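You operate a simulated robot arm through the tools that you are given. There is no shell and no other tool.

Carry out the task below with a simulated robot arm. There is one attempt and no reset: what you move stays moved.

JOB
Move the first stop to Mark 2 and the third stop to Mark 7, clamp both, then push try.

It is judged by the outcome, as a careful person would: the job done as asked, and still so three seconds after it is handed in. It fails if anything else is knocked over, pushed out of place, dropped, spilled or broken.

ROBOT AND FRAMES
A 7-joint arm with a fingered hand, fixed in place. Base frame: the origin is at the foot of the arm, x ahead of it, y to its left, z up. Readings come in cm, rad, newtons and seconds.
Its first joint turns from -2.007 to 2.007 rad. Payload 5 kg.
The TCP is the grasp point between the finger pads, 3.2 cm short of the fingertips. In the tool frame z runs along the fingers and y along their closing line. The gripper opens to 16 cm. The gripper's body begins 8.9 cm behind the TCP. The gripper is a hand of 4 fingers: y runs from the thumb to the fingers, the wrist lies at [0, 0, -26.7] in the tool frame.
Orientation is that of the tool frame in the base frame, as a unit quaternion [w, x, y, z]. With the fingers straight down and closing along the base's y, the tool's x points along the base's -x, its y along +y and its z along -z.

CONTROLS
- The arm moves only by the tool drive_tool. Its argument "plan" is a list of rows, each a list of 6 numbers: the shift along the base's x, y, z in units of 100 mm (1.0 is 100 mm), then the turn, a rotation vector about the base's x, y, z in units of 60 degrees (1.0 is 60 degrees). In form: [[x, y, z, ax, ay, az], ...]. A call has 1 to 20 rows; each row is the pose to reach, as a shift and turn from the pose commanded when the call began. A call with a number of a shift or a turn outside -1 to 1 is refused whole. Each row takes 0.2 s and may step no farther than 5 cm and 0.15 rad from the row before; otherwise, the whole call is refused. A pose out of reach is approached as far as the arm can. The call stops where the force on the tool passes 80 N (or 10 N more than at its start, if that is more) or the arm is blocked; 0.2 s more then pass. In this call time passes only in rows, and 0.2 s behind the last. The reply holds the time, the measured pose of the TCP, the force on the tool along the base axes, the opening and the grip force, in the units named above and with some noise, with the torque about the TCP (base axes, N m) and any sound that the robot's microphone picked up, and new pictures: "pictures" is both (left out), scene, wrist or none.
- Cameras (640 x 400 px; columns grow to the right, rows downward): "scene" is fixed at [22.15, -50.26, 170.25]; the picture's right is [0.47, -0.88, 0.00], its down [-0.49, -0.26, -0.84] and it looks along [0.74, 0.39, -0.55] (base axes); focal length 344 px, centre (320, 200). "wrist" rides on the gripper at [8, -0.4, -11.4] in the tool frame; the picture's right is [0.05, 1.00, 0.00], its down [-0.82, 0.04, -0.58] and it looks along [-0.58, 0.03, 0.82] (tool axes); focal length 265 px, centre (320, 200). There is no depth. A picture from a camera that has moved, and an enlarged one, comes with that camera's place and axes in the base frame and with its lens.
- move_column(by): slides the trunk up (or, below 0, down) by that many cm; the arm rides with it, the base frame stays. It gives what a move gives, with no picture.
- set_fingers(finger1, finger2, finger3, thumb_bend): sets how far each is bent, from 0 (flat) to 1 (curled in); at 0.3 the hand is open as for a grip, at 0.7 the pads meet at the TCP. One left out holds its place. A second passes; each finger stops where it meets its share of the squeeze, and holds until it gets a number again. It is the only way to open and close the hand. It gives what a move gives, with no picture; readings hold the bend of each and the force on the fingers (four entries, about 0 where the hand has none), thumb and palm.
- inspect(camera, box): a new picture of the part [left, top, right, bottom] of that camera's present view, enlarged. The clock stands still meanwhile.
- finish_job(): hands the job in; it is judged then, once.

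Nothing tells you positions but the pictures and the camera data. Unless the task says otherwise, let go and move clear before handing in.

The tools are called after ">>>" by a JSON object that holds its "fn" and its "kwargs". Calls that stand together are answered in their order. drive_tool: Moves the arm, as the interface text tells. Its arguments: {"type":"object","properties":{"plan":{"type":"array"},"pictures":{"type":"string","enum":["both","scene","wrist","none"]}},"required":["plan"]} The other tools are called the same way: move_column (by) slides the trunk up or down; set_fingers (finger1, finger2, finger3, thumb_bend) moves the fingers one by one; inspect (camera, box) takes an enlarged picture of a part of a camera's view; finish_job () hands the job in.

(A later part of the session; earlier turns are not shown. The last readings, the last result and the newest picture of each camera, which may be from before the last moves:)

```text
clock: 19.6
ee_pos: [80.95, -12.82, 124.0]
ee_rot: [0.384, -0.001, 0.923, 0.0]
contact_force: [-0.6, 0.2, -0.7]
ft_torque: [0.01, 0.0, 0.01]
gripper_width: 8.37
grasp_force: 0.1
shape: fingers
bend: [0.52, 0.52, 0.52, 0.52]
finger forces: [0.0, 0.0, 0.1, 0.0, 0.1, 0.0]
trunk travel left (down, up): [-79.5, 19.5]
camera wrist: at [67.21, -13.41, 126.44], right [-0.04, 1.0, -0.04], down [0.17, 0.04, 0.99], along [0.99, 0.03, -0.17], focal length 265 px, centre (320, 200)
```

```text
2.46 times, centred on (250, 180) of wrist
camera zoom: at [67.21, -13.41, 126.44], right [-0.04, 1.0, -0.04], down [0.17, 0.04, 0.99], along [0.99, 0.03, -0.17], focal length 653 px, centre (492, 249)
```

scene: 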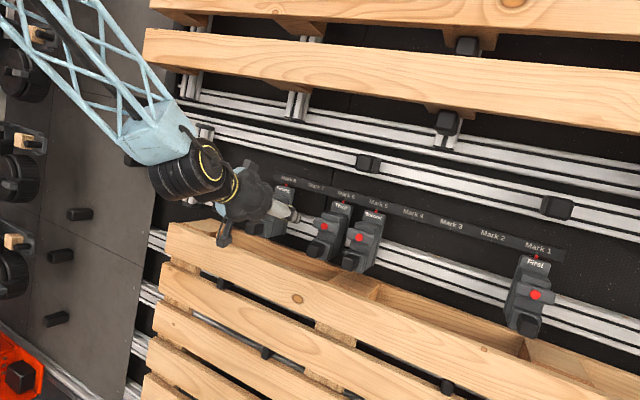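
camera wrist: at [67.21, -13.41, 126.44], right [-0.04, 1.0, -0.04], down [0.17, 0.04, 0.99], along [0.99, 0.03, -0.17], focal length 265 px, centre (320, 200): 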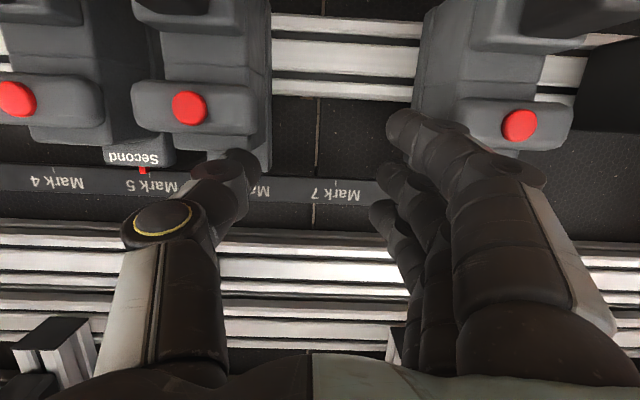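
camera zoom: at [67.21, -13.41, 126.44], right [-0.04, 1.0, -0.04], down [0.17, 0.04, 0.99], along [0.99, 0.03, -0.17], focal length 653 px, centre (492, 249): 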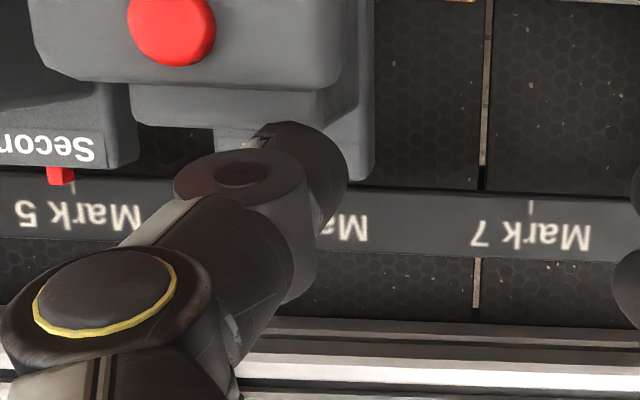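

The thumb would land on the block behind the bar. I'll shift it 0.7 cm to +y and 0.8 cm back so it sits over the bar's overhanging end, then press down in small steps.

>>> {"fn": "drive_tool", "kwargs": {"plan": [[-0.08, 0.07, 0.0, 0, 0, 0], [-0.08, 0.07, -0.06, 0, 0, 0], [-0.08, 0.07, -0.12, 0, 0, 0], [-0.08, 0.07, -0.17, 0, 0, 0]], "pictures": "none"}}

>>> {"fn": "inspect", "kwargs": {"camera": "scene", "box": [260, 180, 380, 265]}}

>>> {"fn": "inspect", "kwargs": {"camera": "wrist", "box": [120, 60, 380, 220]}}

```text
clock: 20.6
ee_pos: [80.15, -12.22, 122.18]
ee_rot: [0.384, 0.0, 0.924, 0.0]
contact_force: [1.3, 2.1, 1.5]
ft_torque: [-0.05, -0.1, 0.14]
gripper_width: 8.09
grasp_force: 1.5
shape: fingers
bend: [0.52, 0.52, 0.52, 0.53]
finger forces: [0.0, 0.0, 0.0, 0.0, 3.2, 0.0]
trunk travel left (down, up): [-79.5, 19.5]
```

```text
4.71 times, centred on (320, 222) of scene
camera zoom: at [22.15, -50.26, 170.25], right [0.47, -0.88, 0.0], down [-0.49, -0.26, -0.84], along [0.74, 0.39, -0.55], focal length 1620 px, centre (320, 94)
```

zoom: 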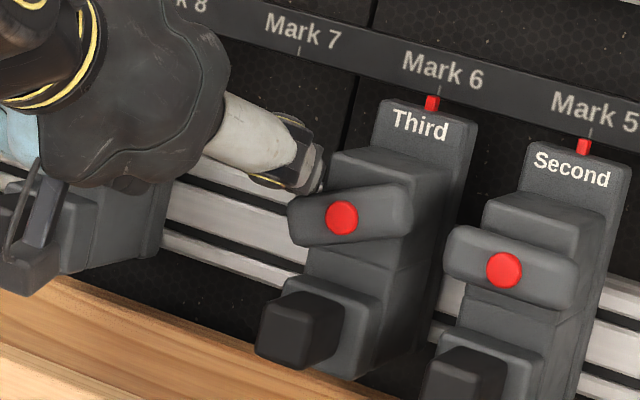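

```text
2.46 times, centred on (250, 140) of wrist
camera zoom: at [66.4, -12.76, 124.75], right [-0.04, 1.0, -0.04], down [0.17, 0.04, 0.99], along [0.99, 0.03, -0.17], focal length 653 px, centre (492, 348)
```

zoom: 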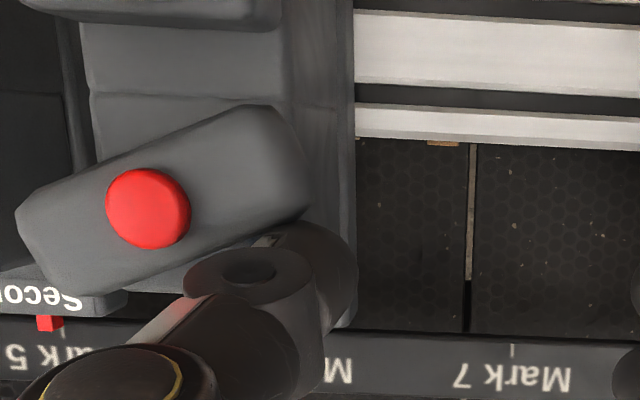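

The bar turns easily: its +y end goes down under about 3 N, so it is a turning clamp handle. I'll keep turning it gently, following the arc.

>>> {"fn": "drive_tool", "kwargs": {"plan": [[-0.02, 0, -0.05, 0, 0, 0], [-0.04, 0, -0.1, 0, 0, 0], [-0.05, -0.02, -0.15, 0, 0, 0], [-0.05, -0.05, -0.2, 0, 0, 0]], "pictures": "none"}}

>>> {"fn": "inspect", "kwargs": {"camera": "scene", "box": [260, 180, 380, 265]}}

>>> {"fn": "inspect", "kwargs": {"camera": "wrist", "box": [120, 60, 380, 220]}}

```text
clock: 21.6
ee_pos: [79.38, -12.65, 120.59]
ee_rot: [0.385, 0.0, 0.923, -0.001]
contact_force: [-11.6, 4.6, 13.0]
ft_torque: [-0.65, -0.13, -0.5]
gripper_width: 8.1
grasp_force: 9.3
shape: fingers
bend: [0.52, 0.52, 0.52, 0.53]
finger forces: [0.1, 0.0, 0.1, 0.0, 19.2, 0.0]
trunk travel left (down, up): [-79.5, 19.5]
```

```text
4.71 times, centred on (320, 222) of scene
camera zoom: at [22.15, -50.26, 170.25], right [0.47, -0.88, 0.0], down [-0.49, -0.26, -0.84], along [0.74, 0.39, -0.55], focal length 1620 px, centre (320, 94)
```

zoom: 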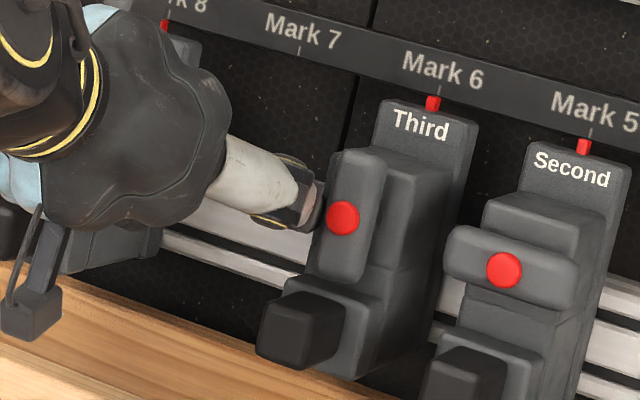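

```text
2.46 times, centred on (250, 140) of wrist
camera zoom: at [65.68, -13.21, 122.91], right [-0.04, 1.0, -0.04], down [0.16, 0.04, 0.99], along [0.99, 0.03, -0.17], focal length 653 px, centre (492, 348)
```

zoom: 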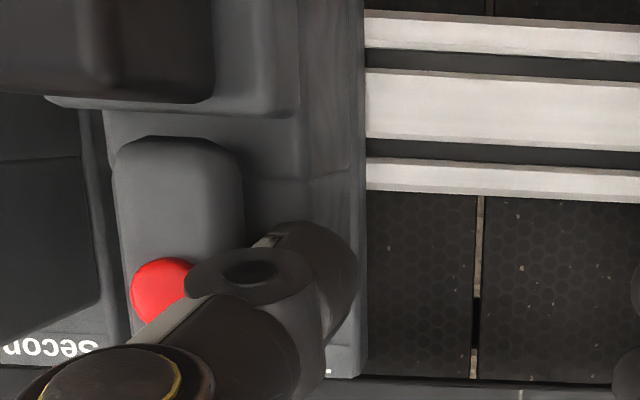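

The bar snapped to vertical, which should be the unclamped position. I'll back the thumb off and re-grip the front block of Third as before.

>>> {"fn": "drive_tool", "kwargs": {"plan": [[-0.05, 0.05, 0.05, 0, 0, 0], [-0.2, 0.05, 0.15, 0, 0, 0], [-0.4, 0, 0.25, 0, 0, 0], [-0.6, -0.25, 0.3, 0, 0, 0], [-0.8, -0.5, 0.3, 0, 0, 0], [-0.93, -0.73, 0.25, 0, 0, 0]], "pictures": "both"}}

>>> {"fn": "inspect", "kwargs": {"camera": "scene", "box": [260, 180, 380, 265]}}

```text
clock: 23.0
ee_pos: [70.35, -20.15, 122.88]
ee_rot: [0.384, 0.0, 0.923, 0.0]
contact_force: [0.8, -0.2, -0.9]
ft_torque: [0.01, -0.01, 0.03]
gripper_width: 8.27
grasp_force: 0.0
shape: fingers
bend: [0.52, 0.52, 0.52, 0.52]
finger forces: [0.1, 0.0, 0.0, 0.0, 0.0, 0.0]
trunk travel left (down, up): [-79.5, 19.5]
camera wrist: at [56.57, -20.73, 125.22], right [-0.04, 1.0, -0.04], down [0.17, 0.04, 0.99], along [0.99, 0.03, -0.17], focal length 265 px, centre (320, 200)
```

scene: 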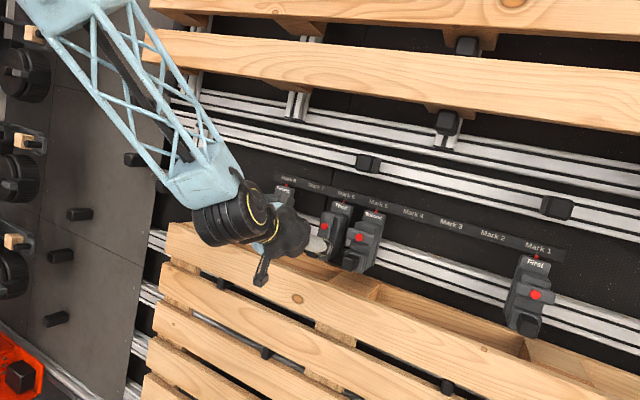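
wrist: 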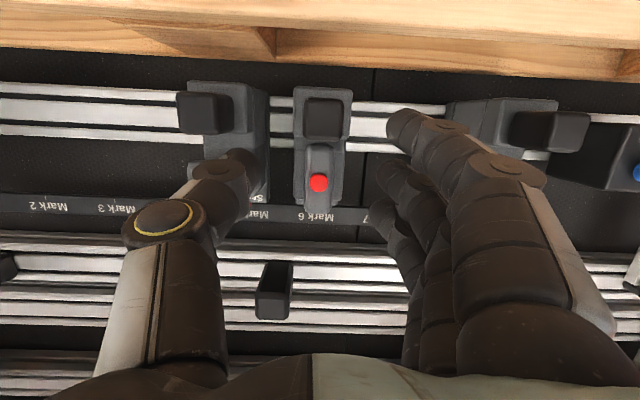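

```text
4.71 times, centred on (320, 222) of scene
camera zoom: at [22.15, -50.26, 170.25], right [0.47, -0.88, 0.0], down [-0.49, -0.26, -0.84], along [0.74, 0.39, -0.55], focal length 1620 px, centre (320, 94)
```

zoom: 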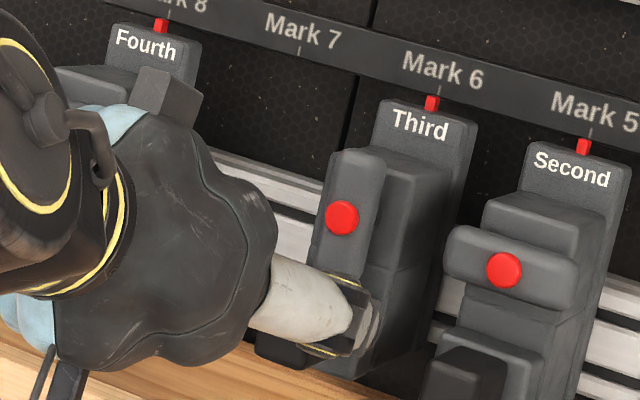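

Third's bar is now vertical and the hand is in front of it. I'll go in again to the grip pose and close.

>>> {"fn": "set_fingers", "kwargs": {"finger1": 0.59, "finger2": 0.59, "finger3": 0.57, "thumb_bend": 0.59}}

>>> {"fn": "drive_tool", "kwargs": {"plan": [[0.15, 0.01, -0.17, 0, 0, 0], [0.3, 0.01, -0.34, 0, 0, 0], [0.42, 0.01, -0.48, 0, 0, 0], [0.54, 0.01, -0.61, 0, 0, 0], [0.66, 0.01, -0.74, 0, 0, 0]], "pictures": "none"}}

>>> {"fn": "set_fingers", "kwargs": {"finger1": 0.64, "finger2": 0.65, "finger3": 0.62, "thumb_bend": 0.67}}

>>> {"fn": "drive_tool", "kwargs": {"plan": [[0, 0.05, 0, 0, 0, 0], [0, 0.1, 0, 0, 0, 0]], "pictures": "wrist"}}

>>> {"fn": "inspect", "kwargs": {"camera": "scene", "box": [260, 180, 380, 265]}}

```text
clock: 24.0
ee_pos: [70.27, -20.09, 122.89]
ee_rot: [0.384, 0.0, 0.923, 0.0]
contact_force: [-0.2, -0.2, 0.9]
ft_torque: [0.02, -0.01, 0.0]
gripper_width: 5.76
grasp_force: 0.0
shape: fingers
bend: [0.59, 0.59, 0.56, 0.59]
finger forces: [0.1, 0.0, 0.0, 0.0, 0.0, 0.1]
trunk travel left (down, up): [-79.5, 19.5]
```

```text
clock: 25.2
ee_pos: [76.96, -19.95, 115.37]
ee_rot: [0.383, -0.001, 0.924, 0.0]
contact_force: [0.4, -0.7, -0.4]
ft_torque: [0.02, 0.0, -0.01]
gripper_width: 5.8
grasp_force: 0.0
shape: fingers
bend: [0.59, 0.59, 0.56, 0.59]
finger forces: [0.0, 0.1, 0.0, 0.1, 0.1, 0.0]
trunk travel left (down, up): [-79.5, 19.5]
```

```text
clock: 26.2
ee_pos: [76.88, -19.95, 115.53]
ee_rot: [0.384, 0.001, 0.923, -0.002]
contact_force: [0.3, -0.7, -0.9]
ft_torque: [-0.07, -0.03, 0.19]
gripper_width: 4.19
grasp_force: 6.1
shape: fingers
bend: [0.64, 0.63, 0.59, 0.65]
finger forces: [0.1, 2.3, 3.3, 0.0, 6.3, 0.0]
trunk travel left (down, up): [-79.5, 19.5]
```

```text
clock: 26.8
ee_pos: [76.87, -19.04, 115.53]
ee_rot: [0.383, 0.001, 0.924, -0.001]
contact_force: [-0.3, -5.9, -0.2]
ft_torque: [-0.18, 0.02, -0.04]
gripper_width: 4.38
grasp_force: 6.2
shape: fingers
bend: [0.64, 0.64, 0.6, 0.65]
finger forces: [0.0, 0.8, 1.8, 0.0, 8.5, 0.0]
trunk travel left (down, up): [-79.5, 19.5]
camera wrist: at [63.16, -19.54, 117.89], right [-0.04, 1.0, -0.04], down [0.17, 0.04, 0.99], along [0.99, 0.03, -0.17], focal length 265 px, centre (320, 200)
```

wrist: 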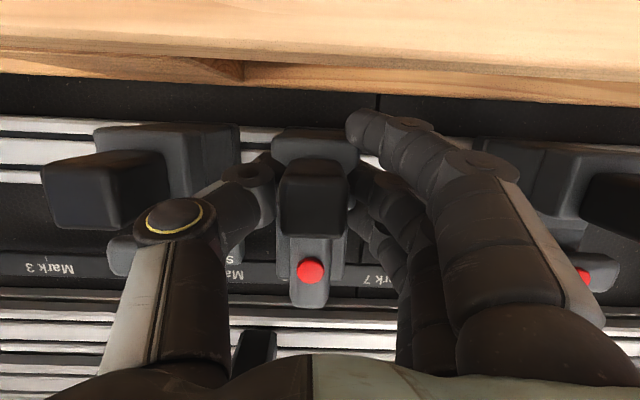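

```text
4.71 times, centred on (320, 222) of scene
camera zoom: at [22.15, -50.26, 170.25], right [0.47, -0.88, 0.0], down [-0.49, -0.26, -0.84], along [0.74, 0.39, -0.55], focal length 1620 px, centre (320, 94)
```

zoom: 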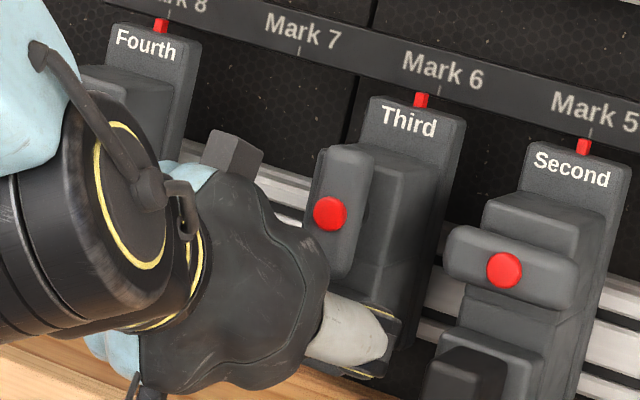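

It slides now: vertical is free and horizontal is clamped. I'll slide Third on towards Mark 7, stopping short to check.

>>> {"fn": "drive_tool", "kwargs": {"plan": [[0, 0.1, 0, 0, 0, 0], [0, 0.2, 0, 0, 0, 0], [0, 0.3, 0, 0, 0, 0], [0, 0.4, 0, 0, 0, 0]], "pictures": "wrist"}}

>>> {"fn": "inspect", "kwargs": {"camera": "scene", "box": [240, 170, 360, 255]}}

```text
clock: 27.8
ee_pos: [76.77, -14.9, 115.51]
ee_rot: [0.384, 0.0, 0.924, -0.001]
contact_force: [-2.8, -0.1, -0.2]
ft_torque: [-0.06, -0.05, 0.13]
gripper_width: 4.25
grasp_force: 5.6
shape: fingers
bend: [0.64, 0.64, 0.6, 0.65]
finger forces: [0.0, 2.4, 3.8, 0.1, 5.9, 0.0]
trunk travel left (down, up): [-79.5, 19.5]
camera wrist: at [63.18, -15.47, 117.88], right [-0.04, 1.0, -0.04], down [0.17, 0.04, 0.99], along [0.99, 0.03, -0.17], focal length 265 px, centre (320, 200)
```

wrist: 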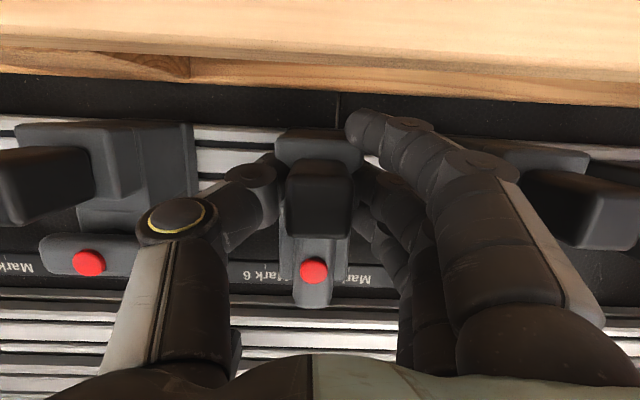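

```text
4.71 times, centred on (300, 212) of scene
camera zoom: at [22.15, -50.26, 170.25], right [0.47, -0.88, 0.0], down [-0.49, -0.26, -0.84], along [0.74, 0.39, -0.55], focal length 1620 px, centre (414, 141)
```

zoom: 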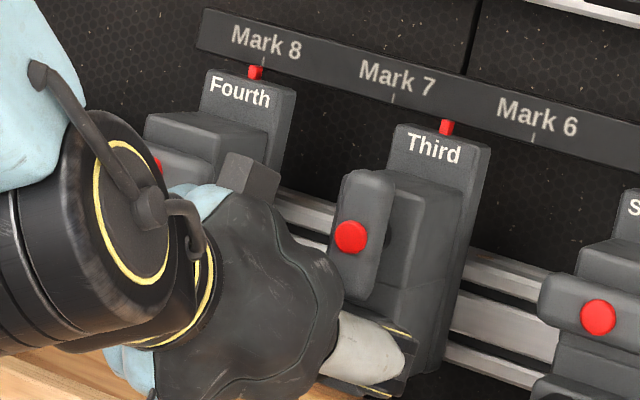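

Third follows well and has about 4.1 cm left to Mark 7. I'll move 3.7 cm and then fine-tune.

>>> {"fn": "drive_tool", "kwargs": {"plan": [[0, 0.1, 0, 0, 0, 0], [0, 0.2, 0, 0, 0, 0], [0, 0.3, 0, 0, 0, 0], [0, 0.37, 0, 0, 0, 0]], "pictures": "wrist"}}

>>> {"fn": "inspect", "kwargs": {"camera": "scene", "box": [270, 165, 350, 215]}}

>>> {"fn": "inspect", "kwargs": {"camera": "wrist", "box": [230, 220, 390, 320]}}

```text
clock: 28.8
ee_pos: [76.95, -11.24, 115.34]
ee_rot: [0.384, -0.001, 0.923, 0.001]
contact_force: [-2.8, 2.9, 2.1]
ft_torque: [0.05, -0.04, 0.29]
gripper_width: 4.1
grasp_force: 6.3
shape: fingers
bend: [0.64, 0.63, 0.6, 0.65]
finger forces: [0.0, 3.6, 5.0, 0.0, 4.5, 0.0]
trunk travel left (down, up): [-79.5, 19.5]
camera wrist: at [63.17, -11.71, 117.83], right [-0.04, 1.0, -0.04], down [0.17, 0.04, 0.99], along [0.99, 0.03, -0.17], focal length 265 px, centre (320, 200)
```

wrist: 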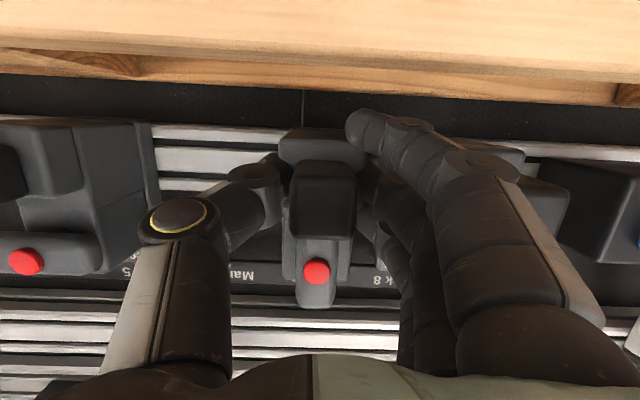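

```text
8.00 times, centred on (310, 190) of scene
camera zoom: at [22.15, -50.26, 170.25], right [0.47, -0.88, 0.0], down [-0.49, -0.26, -0.84], along [0.74, 0.39, -0.55], focal length 2754 px, centre (400, 280)
```

zoom: 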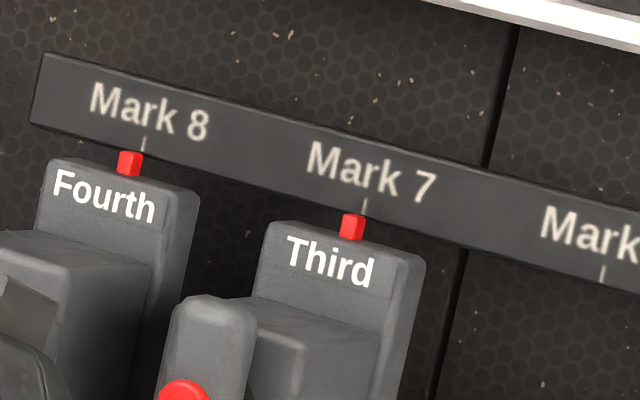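

```text
4.00 times, centred on (310, 270) of wrist
camera zoom: at [63.17, -11.71, 117.83], right [-0.04, 1.0, -0.04], down [0.17, 0.04, 0.99], along [0.99, 0.03, -0.17], focal length 1062 px, centre (360, -80)
```

zoom: 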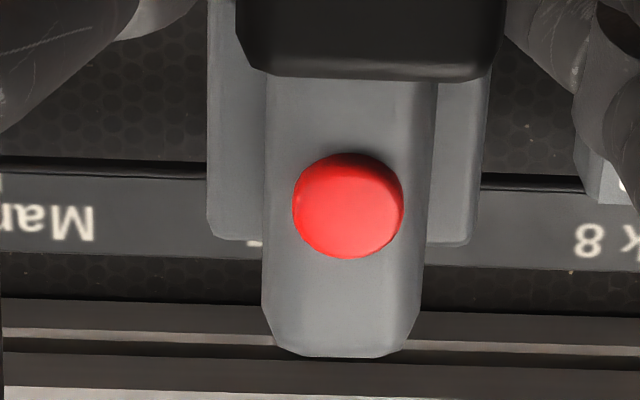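

Third's red index looks almost on the Mark 7 tick. I'll compare at high zoom with the untouched stops to correct for parallax.

>>> {"fn": "inspect", "kwargs": {"camera": "scene", "box": [296, 180, 328, 200]}}

>>> {"fn": "inspect", "kwargs": {"camera": "scene", "box": [269, 172, 301, 192]}}

>>> {"fn": "inspect", "kwargs": {"camera": "scene", "box": [359, 198, 391, 218]}}

>>> {"fn": "inspect", "kwargs": {"camera": "scene", "box": [521, 243, 553, 263]}}

```text
16.00 times, centred on (312, 190) of scene
camera zoom: at [22.15, -50.26, 170.25], right [0.47, -0.88, 0.0], down [-0.49, -0.26, -0.84], along [0.74, 0.39, -0.55], focal length 5507 px, centre (448, 360)
```

zoom: 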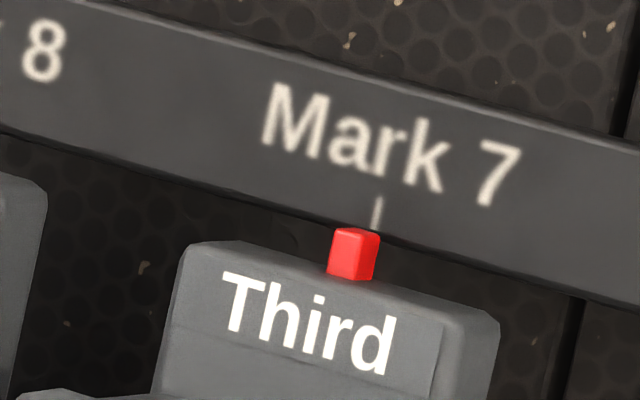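

```text
16.00 times, centred on (285, 182) of scene
camera zoom: at [22.15, -50.26, 170.25], right [0.47, -0.88, 0.0], down [-0.49, -0.26, -0.84], along [0.74, 0.39, -0.55], focal length 5507 px, centre (880, 488)
```

zoom: 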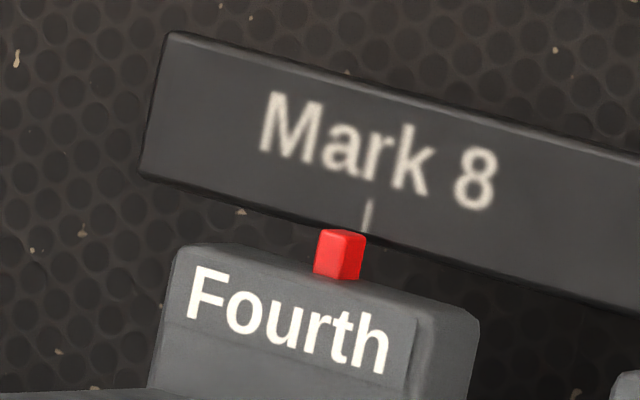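

```text
16.00 times, centred on (375, 208) of scene
camera zoom: at [22.15, -50.26, 170.25], right [0.47, -0.88, 0.0], down [-0.49, -0.26, -0.84], along [0.74, 0.39, -0.55], focal length 5507 px, centre (-560, 72)
```

zoom: 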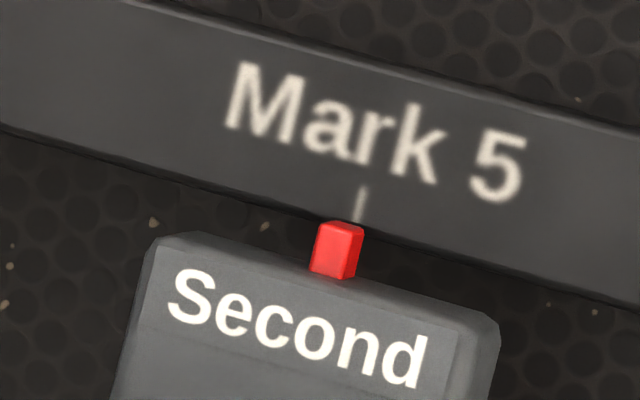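

```text
16.00 times, centred on (537, 253) of scene
camera zoom: at [22.15, -50.26, 170.25], right [0.47, -0.88, 0.0], down [-0.49, -0.26, -0.84], along [0.74, 0.39, -0.55], focal length 5507 px, centre (-3152, -648)
```

zoom: 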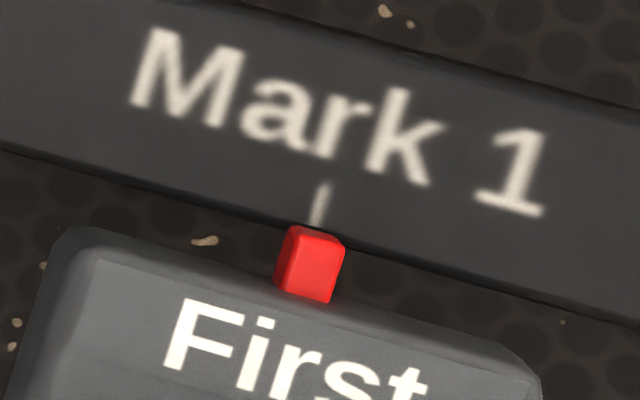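

Corrected for parallax against the untouched stops, Third is within about 0.3 mm of Mark 7. Next I release gently, back out, and fold fingers 1 and 2 so that finger 3 alone can turn the bar back to horizontal.

>>> {"fn": "set_fingers", "kwargs": {"finger1": 0.59, "finger2": 0.59, "finger3": 0.56, "thumb_bend": 0.59}}

>>> {"fn": "drive_tool", "kwargs": {"plan": [[-0.12, 0, 0.12, 0, 0, 0], [-0.24, 0, 0.24, 0, 0, 0], [-0.4, 0, 0.45, 0, 0, 0], [-0.55, 0, 0.65, 0, 0, 0], [-0.7, 0, 0.85, 0, 0, 0]], "pictures": "none"}}

>>> {"fn": "set_fingers", "kwargs": {"finger1": 1.0, "finger2": 1.0, "finger3": 0.57, "thumb_bend": 0.3}}

>>> {"fn": "inspect", "kwargs": {"camera": "scene", "box": [296, 180, 328, 200]}}

>>> {"fn": "drive_tool", "kwargs": {"plan": [[0, -0.02, 0, 0, 0, 0]]}}

```text
clock: 29.8
ee_pos: [76.98, -11.21, 115.45]
ee_rot: [0.385, -0.001, 0.923, -0.001]
contact_force: [0.2, -0.3, -0.4]
ft_torque: [0.03, 0.01, 0.03]
gripper_width: 5.6
grasp_force: 0.0
shape: fingers
bend: [0.59, 0.59, 0.56, 0.59]
finger forces: [0.1, 0.0, 0.1, 0.0, 0.0, 0.0]
trunk travel left (down, up): [-79.5, 19.5]
```

```text
clock: 31.0
ee_pos: [69.81, -11.28, 123.98]
ee_rot: [0.385, 0.0, 0.923, 0.0]
contact_force: [-0.7, -0.2, -0.1]
ft_torque: [0.02, -0.01, -0.01]
gripper_width: 5.65
grasp_force: 0.2
shape: fingers
bend: [0.59, 0.59, 0.56, 0.59]
finger forces: [0.0, 0.0, 0.1, 0.1, 0.0, 0.0]
trunk travel left (down, up): [-79.5, 19.5]
```

```text
clock: 32.0
ee_pos: [69.95, -11.26, 124.0]
ee_rot: [0.384, -0.001, 0.923, 0.0]
contact_force: [-0.8, 0.2, 0.4]
ft_torque: [-0.02, -0.02, 0.02]
gripper_width: 7.8
grasp_force: 0.0
shape: fingers
bend: [1.0, 1.0, 0.56, 0.3]
finger forces: [0.0, 0.0, 0.0, 0.0, 0.1, 0.1]
trunk travel left (down, up): [-79.5, 19.5]
```

```text
16.00 times, centred on (312, 190) of scene
camera zoom: at [22.15, -50.26, 170.25], right [0.47, -0.88, 0.0], down [-0.49, -0.26, -0.84], along [0.74, 0.39, -0.55], focal length 5507 px, centre (448, 360)
```

zoom: 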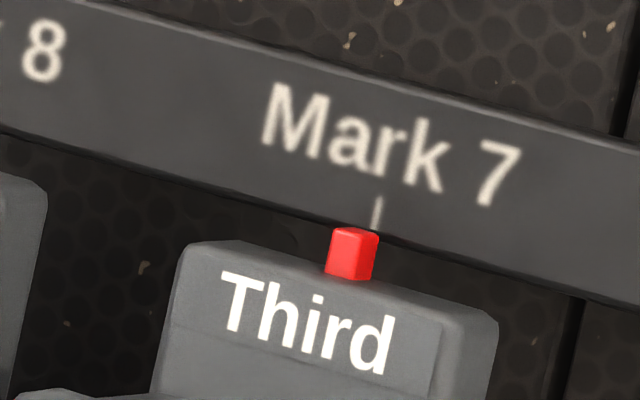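

```text
clock: 32.4
ee_pos: [69.89, -11.44, 123.9]
ee_rot: [0.384, 0.0, 0.923, 0.0]
contact_force: [-0.2, -0.8, -0.3]
ft_torque: [0.0, 0.0, -0.01]
gripper_width: 7.81
grasp_force: 0.0
shape: fingers
bend: [1.0, 1.0, 0.56, 0.3]
finger forces: [0.0, 0.1, 0.1, 0.0, 0.1, 0.0]
trunk travel left (down, up): [-79.5, 19.5]
camera wrist: at [56.15, -12.01, 126.34], right [-0.04, 1.0, -0.04], down [0.17, 0.04, 0.99], along [0.99, 0.03, -0.17], focal length 265 px, centre (320, 200)
```

scene: 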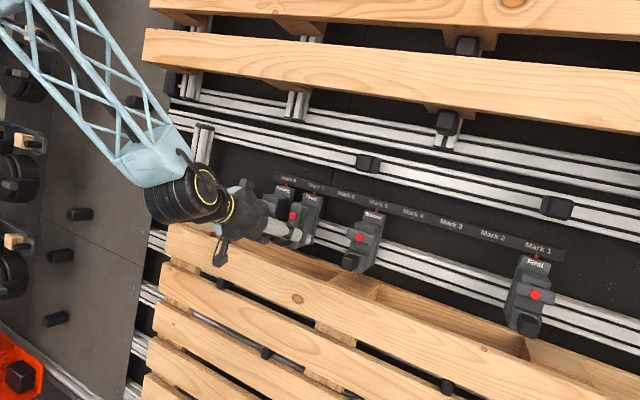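
wrist: 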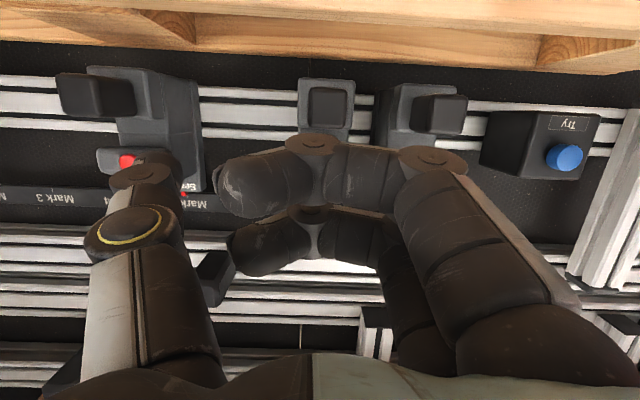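

Third stayed on its mark, but the curled fingers block the camera. I'll instead keep fingers 1 and 2 spread slightly and use finger 3 against the top end of the bar.

>>> {"fn": "set_fingers", "kwargs": {"finger1": 0.44, "finger2": 0.44, "finger3": 0.57, "thumb_bend": 0.3}}

>>> {"fn": "drive_tool", "kwargs": {"plan": [[0.2, -0.02, 0.1, 0, 0, 0], [0.45, -0.04, 0.15, 0, 0, 0], [0.7, -0.06, 0.15, 0, 0, 0], [0.88, -0.06, 0.1, 0, 0, 0], [0.88, -0.06, 0.0, 0, 0, 0]]}}

>>> {"fn": "inspect", "kwargs": {"camera": "scene", "box": [240, 170, 360, 255]}}

>>> {"fn": "inspect", "kwargs": {"camera": "wrist", "box": [200, 60, 460, 220]}}

```text
clock: 33.4
ee_pos: [69.84, -11.52, 123.91]
ee_rot: [0.385, 0.0, 0.923, -0.001]
contact_force: [0.2, -0.1, -0.2]
ft_torque: [-0.03, -0.05, 0.03]
gripper_width: 14.25
grasp_force: 0.1
shape: fingers
bend: [0.44, 0.44, 0.56, 0.3]
finger forces: [0.1, 0.0, 0.0, 0.0, 0.0, 0.0]
trunk travel left (down, up): [-79.5, 19.5]
```

```text
clock: 34.6
ee_pos: [78.75, -12.1, 123.93]
ee_rot: [0.384, 0.0, 0.923, -0.001]
contact_force: [1.0, 0.7, 0.2]
ft_torque: [0.0, -0.03, 0.02]
gripper_width: 14.23
grasp_force: 0.1
shape: fingers
bend: [0.44, 0.44, 0.56, 0.3]
finger forces: [0.0, 0.0, 0.0, 0.0, 0.1, 0.2]
trunk travel left (down, up): [-79.5, 19.5]
camera wrist: at [65.03, -12.57, 126.28], right [-0.04, 1.0, -0.04], down [0.17, 0.04, 0.99], along [0.99, 0.03, -0.17], focal length 265 px, centre (320, 200)
```

scene: 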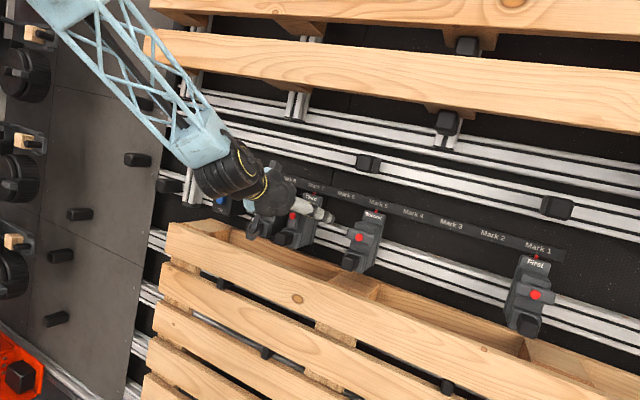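
wrist: 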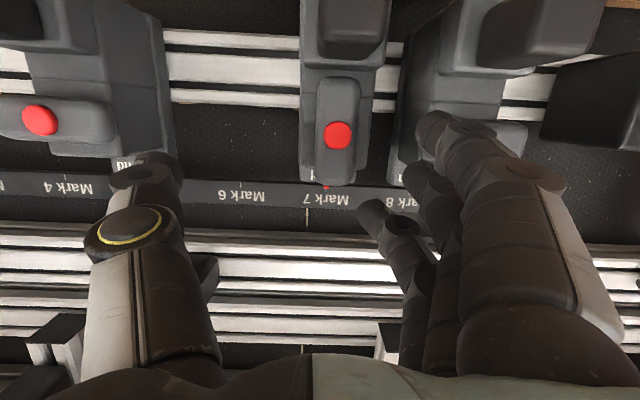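

```text
4.71 times, centred on (300, 212) of scene
camera zoom: at [22.15, -50.26, 170.25], right [0.47, -0.88, 0.0], down [-0.49, -0.26, -0.84], along [0.74, 0.39, -0.55], focal length 1620 px, centre (414, 141)
```

zoom: 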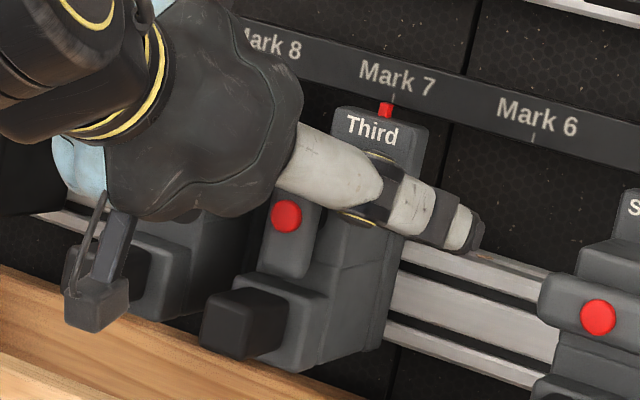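

```text
2.46 times, centred on (330, 140) of wrist
camera zoom: at [65.03, -12.57, 126.28], right [-0.04, 1.0, -0.04], down [0.17, 0.04, 0.99], along [0.99, 0.03, -0.17], focal length 653 px, centre (295, 348)
```

zoom: 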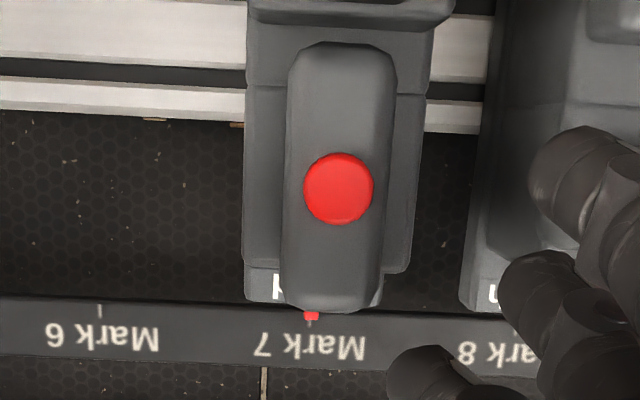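

I can see well now. Finger 3 is just right of the bar's top end, so I'll shift 0.5 cm to +y, lower beside it, then push to -y.

>>> {"fn": "drive_tool", "kwargs": {"plan": [[0, 0.05, 0, 0, 0, 0], [0, 0.05, -0.1, 0, 0, 0], [0, 0.05, -0.2, 0, 0, 0], [0, 0.0, -0.2, 0, 0, 0], [0, -0.05, -0.2, 0, 0, 0], [0, -0.1, -0.2, 0, 0, 0]]}}

>>> {"fn": "inspect", "kwargs": {"camera": "scene", "box": [240, 170, 360, 255]}}

>>> {"fn": "inspect", "kwargs": {"camera": "wrist", "box": [200, 80, 460, 240]}}

```text
clock: 36.0
ee_pos: [78.4, -12.94, 121.84]
ee_rot: [0.384, -0.001, 0.923, 0.0]
contact_force: [-26.1, 1.8, 6.5]
ft_torque: [0.53, 0.27, 2.35]
gripper_width: 14.26
grasp_force: 13.4
shape: fingers
bend: [0.44, 0.41, 0.54, 0.3]
finger forces: [0.0, 24.9, 2.6, 0.0, 0.0, 0.1]
trunk travel left (down, up): [-79.5, 19.5]
camera wrist: at [64.65, -13.48, 124.35], right [-0.04, 1.0, -0.04], down [0.17, 0.04, 0.99], along [0.99, 0.03, -0.17], focal length 265 px, centre (320, 200)
```

scene: 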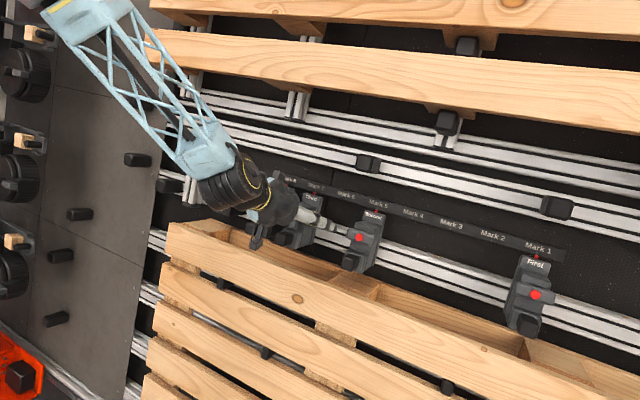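
wrist: 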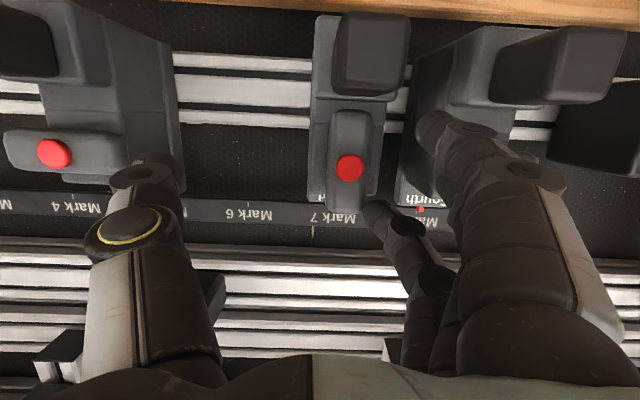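

```text
4.71 times, centred on (300, 212) of scene
camera zoom: at [22.15, -50.26, 170.25], right [0.47, -0.88, 0.0], down [-0.49, -0.26, -0.84], along [0.74, 0.39, -0.55], focal length 1620 px, centre (414, 141)
```

zoom: 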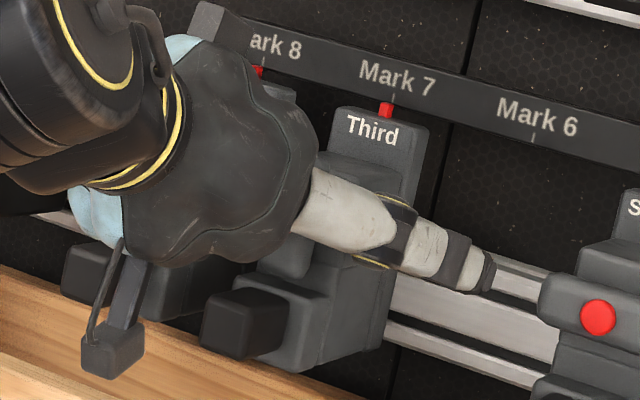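

```text
2.46 times, centred on (330, 160) of wrist
camera zoom: at [64.65, -13.48, 124.35], right [-0.04, 1.0, -0.04], down [0.17, 0.04, 0.99], along [0.99, 0.03, -0.17], focal length 653 px, centre (295, 298)
```

zoom: 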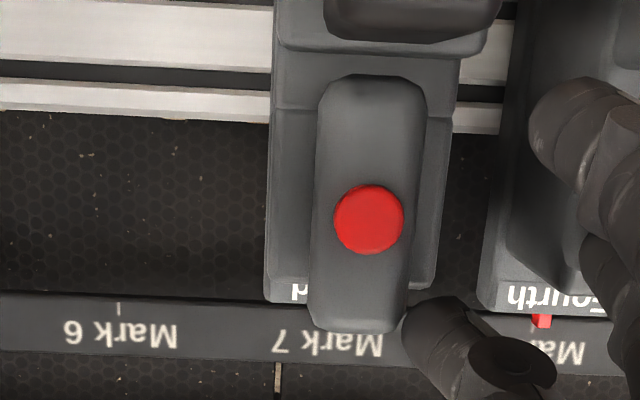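

Finger 2 is pressing on Fourth with about 25 N. I'll back straight off and check that Fourth hasn't been disturbed.

>>> {"fn": "drive_tool", "kwargs": {"plan": [[-0.1, 0, 0.1, 0, 0, 0], [-0.3, 0, 0.25, 0, 0, 0], [-0.6, -0.1, 0.3, 0, 0, 0], [-0.9, -0.2, 0.3, 0, 0, 0]], "pictures": "both"}}

>>> {"fn": "inspect", "kwargs": {"camera": "wrist", "box": [300, 40, 560, 200]}}

>>> {"fn": "inspect", "kwargs": {"camera": "scene", "box": [240, 165, 360, 250]}}

```text
clock: 37.0
ee_pos: [69.64, -15.12, 125.1]
ee_rot: [0.384, 0.0, 0.923, 0.0]
contact_force: [-1.2, 0.6, -0.3]
ft_torque: [-0.02, -0.04, 0.0]
gripper_width: 14.24
grasp_force: 0.1
shape: fingers
bend: [0.44, 0.44, 0.56, 0.3]
finger forces: [0.1, 0.1, 0.0, 0.0, 0.0, 0.0]
trunk travel left (down, up): [-79.5, 19.5]
camera wrist: at [55.95, -15.66, 127.45], right [-0.04, 1.0, -0.04], down [0.17, 0.04, 0.99], along [0.99, 0.03, -0.17], focal length 265 px, centre (320, 200)
```

scene: 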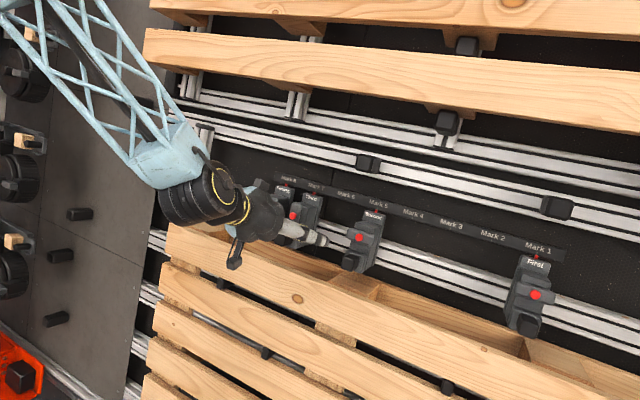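
wrist: 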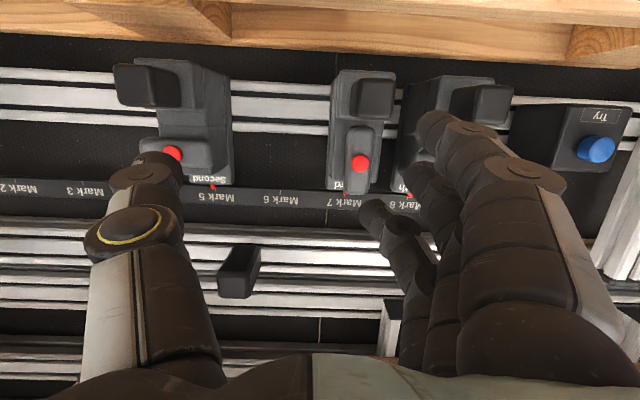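

```text
2.46 times, centred on (430, 120) of wrist
camera zoom: at [55.95, -15.66, 127.45], right [-0.04, 1.0, -0.04], down [0.17, 0.04, 0.99], along [0.99, 0.03, -0.17], focal length 653 px, centre (49, 397)
```

zoom: 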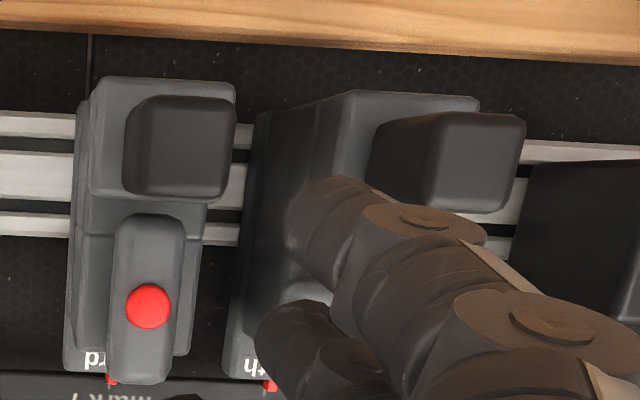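

```text
4.71 times, centred on (300, 208) of scene
camera zoom: at [22.15, -50.26, 170.25], right [0.47, -0.88, 0.0], down [-0.49, -0.26, -0.84], along [0.74, 0.39, -0.55], focal length 1620 px, centre (414, 165)
```

zoom: 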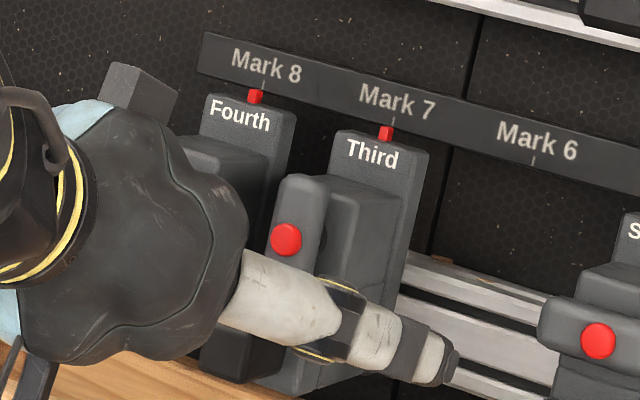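

Both indices look unmoved. I'll bring all fingers in to 0.56, which uncovers Fourth's bar for a check and keeps them clear of it for the next try.

>>> {"fn": "set_fingers", "kwargs": {"finger1": 0.57, "finger2": 0.57, "finger3": 0.57, "thumb_bend": 0.45}}

>>> {"fn": "drive_tool", "kwargs": {"plan": [[0.0, -0.25, 0.0, 0, 0, 0], [0.0, -0.5, 0.0, 0, 0, 0]], "pictures": "wrist"}}

>>> {"fn": "inspect", "kwargs": {"camera": "wrist", "box": [380, 50, 600, 190]}}

>>> {"fn": "inspect", "kwargs": {"camera": "scene", "box": [269, 172, 301, 192]}}

>>> {"fn": "inspect", "kwargs": {"camera": "scene", "box": [296, 180, 328, 200]}}

```text
clock: 38.0
ee_pos: [69.68, -15.04, 125.02]
ee_rot: [0.385, -0.001, 0.923, 0.0]
contact_force: [0.6, 0.6, -0.3]
ft_torque: [-0.02, 0.03, 0.0]
gripper_width: 9.04
grasp_force: 0.1
shape: fingers
bend: [0.56, 0.56, 0.56, 0.45]
finger forces: [0.1, 0.1, 0.0, 0.0, 0.0, 0.0]
trunk travel left (down, up): [-79.5, 19.5]
```

```text
clock: 38.6
ee_pos: [69.67, -20.04, 125.03]
ee_rot: [0.385, -0.001, 0.923, 0.001]
contact_force: [0.3, 0.1, 0.2]
ft_torque: [0.01, 0.01, 0.05]
gripper_width: 9.04
grasp_force: 0.0
shape: fingers
bend: [0.56, 0.56, 0.56, 0.45]
finger forces: [0.1, 0.0, 0.0, 0.0, 0.0, 0.0]
trunk travel left (down, up): [-79.5, 19.5]
camera wrist: at [55.96, -20.6, 127.41], right [-0.04, 1.0, -0.04], down [0.17, 0.04, 0.99], along [0.99, 0.03, -0.17], focal length 265 px, centre (320, 200)
```

wrist: 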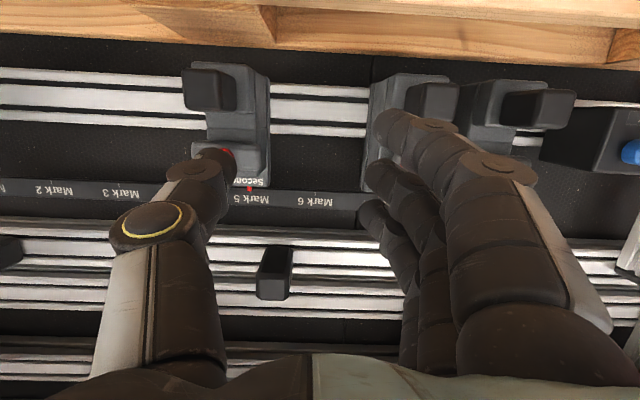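

```text
2.86 times, centred on (490, 120) of wrist
camera zoom: at [55.96, -20.6, 127.41], right [-0.04, 1.0, -0.04], down [0.17, 0.04, 0.99], along [0.99, 0.03, -0.17], focal length 758 px, centre (-166, 429)
```

zoom: 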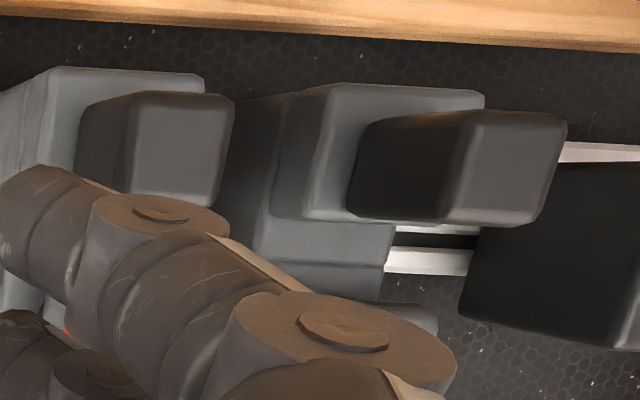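

```text
16.00 times, centred on (285, 182) of scene
camera zoom: at [22.15, -50.26, 170.25], right [0.47, -0.88, 0.0], down [-0.49, -0.26, -0.84], along [0.74, 0.39, -0.55], focal length 5507 px, centre (880, 488)
```

zoom: 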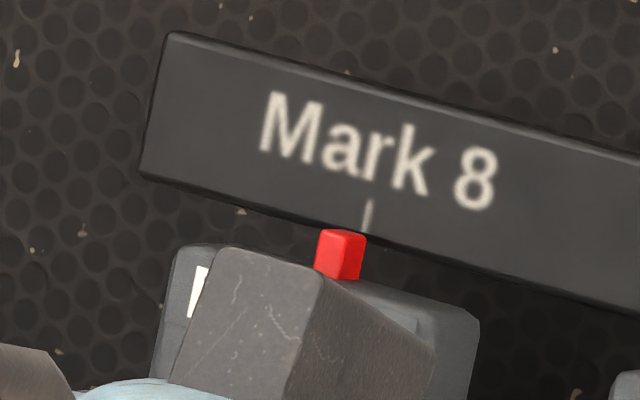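

```text
16.00 times, centred on (312, 190) of scene
camera zoom: at [22.15, -50.26, 170.25], right [0.47, -0.88, 0.0], down [-0.49, -0.26, -0.84], along [0.74, 0.39, -0.55], focal length 5507 px, centre (448, 360)
```

zoom: 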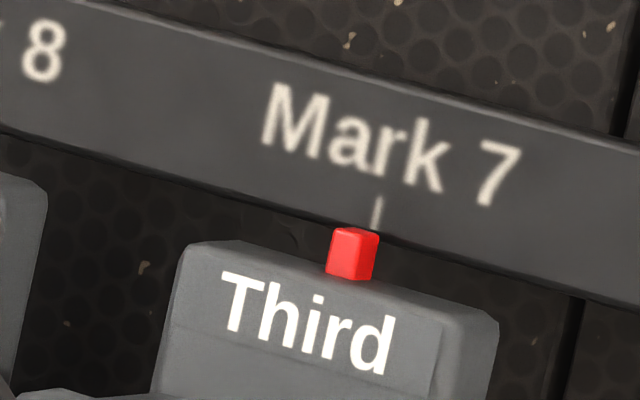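

Fourth and Third are unmoved. I'll approach again with the fingers compact, a bit further back, so that only finger 3 overlaps the bar's top end.

>>> {"fn": "drive_tool", "kwargs": {"plan": [[0.1, 0.25, 0.0, 0, 0, 0], [0.2, 0.5, 0.0, 0, 0, 0], [0.4, 0.77, 0.0, 0, 0, 0], [0.65, 0.8, 0.0, 0, 0, 0], [0.82, 0.8, -0.1, 0, 0, 0], [0.82, 0.8, -0.22, 0, 0, 0], [0.82, 0.8, -0.3, 0, 0, 0]], "pictures": "wrist"}}

>>> {"fn": "inspect", "kwargs": {"camera": "wrist", "box": [200, 80, 460, 240]}}

```text
clock: 40.2
ee_pos: [77.97, -11.98, 121.91]
ee_rot: [0.384, -0.001, 0.924, -0.001]
contact_force: [0.1, 0.7, -0.1]
ft_torque: [0.0, 0.02, 0.02]
gripper_width: 9.02
grasp_force: 0.2
shape: fingers
bend: [0.56, 0.56, 0.56, 0.45]
finger forces: [0.1, 0.0, 0.0, 0.0, 0.0, 0.0]
trunk travel left (down, up): [-79.5, 19.5]
camera wrist: at [64.24, -12.49, 124.29], right [-0.04, 1.0, -0.04], down [0.17, 0.04, 0.99], along [0.99, 0.03, -0.17], focal length 265 px, centre (320, 200)
```

wrist: 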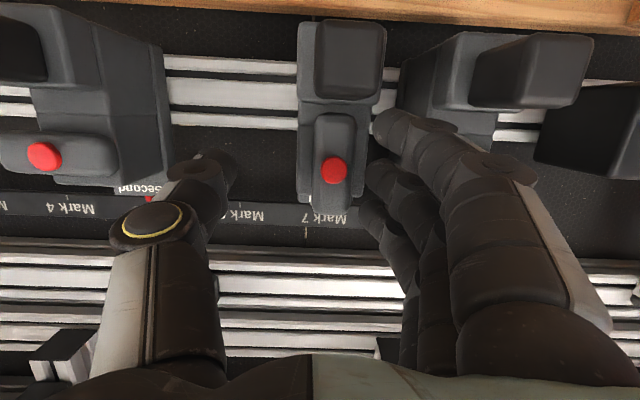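

```text
2.46 times, centred on (330, 160) of wrist
camera zoom: at [64.24, -12.49, 124.29], right [-0.04, 1.0, -0.04], down [0.17, 0.04, 0.99], along [0.99, 0.03, -0.17], focal length 653 px, centre (295, 298)
```

zoom: 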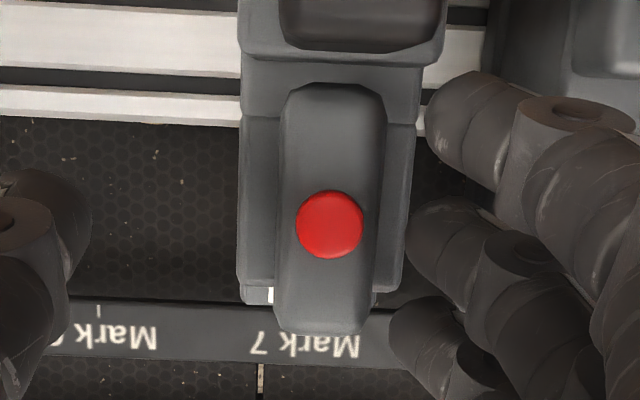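

Finger 3 is beside the top end of the bar. I'll lower 0.4 cm for more overlap and sweep slowly to -y.

>>> {"fn": "drive_tool", "kwargs": {"plan": [[0, 0, -0.04, 0, 0, 0], [0, -0.05, -0.04, 0, 0, 0], [0, -0.1, -0.04, 0, 0, 0], [0, -0.14, -0.04, 0, 0, 0], [0, -0.18, -0.04, 0, 0, 0]], "pictures": "none"}}

>>> {"fn": "inspect", "kwargs": {"camera": "wrist", "box": [200, 80, 460, 240]}}

>>> {"fn": "inspect", "kwargs": {"camera": "scene", "box": [296, 180, 328, 200]}}

```text
clock: 41.4
ee_pos: [77.96, -13.66, 121.58]
ee_rot: [0.384, -0.001, 0.923, -0.001]
contact_force: [-2.5, 8.4, 2.2]
ft_torque: [0.14, -0.07, 0.34]
gripper_width: 9.04
grasp_force: 4.3
shape: fingers
bend: [0.56, 0.54, 0.52, 0.45]
finger forces: [0.1, 2.7, 5.5, 0.0, 0.0, 0.0]
trunk travel left (down, up): [-79.5, 19.5]
```

```text
2.46 times, centred on (330, 160) of wrist
camera zoom: at [64.2, -14.22, 123.97], right [-0.04, 1.0, -0.04], down [0.16, 0.04, 0.99], along [0.99, 0.03, -0.17], focal length 653 px, centre (295, 298)
```

zoom: 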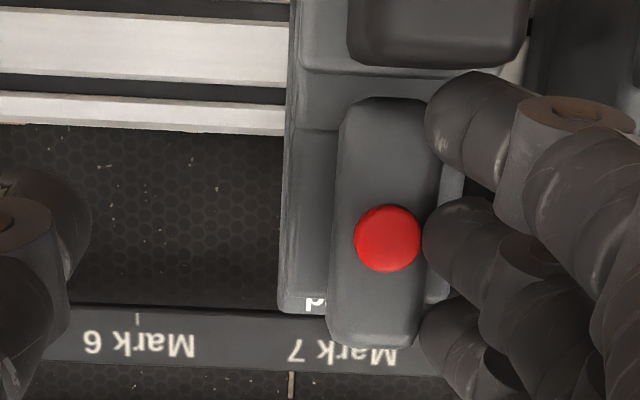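

```text
16.00 times, centred on (312, 190) of scene
camera zoom: at [22.15, -50.26, 170.25], right [0.47, -0.88, 0.0], down [-0.49, -0.26, -0.84], along [0.74, 0.39, -0.55], focal length 5507 px, centre (448, 360)
```

zoom: 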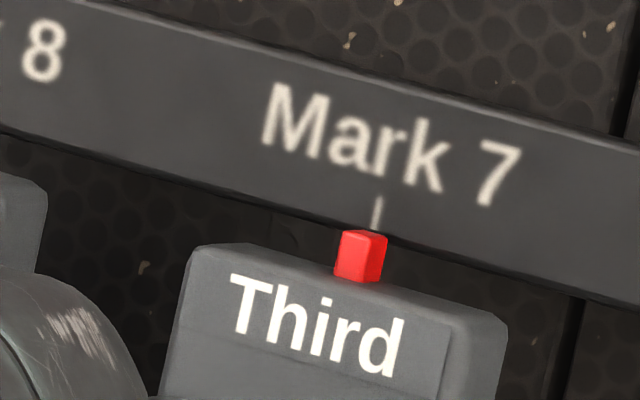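

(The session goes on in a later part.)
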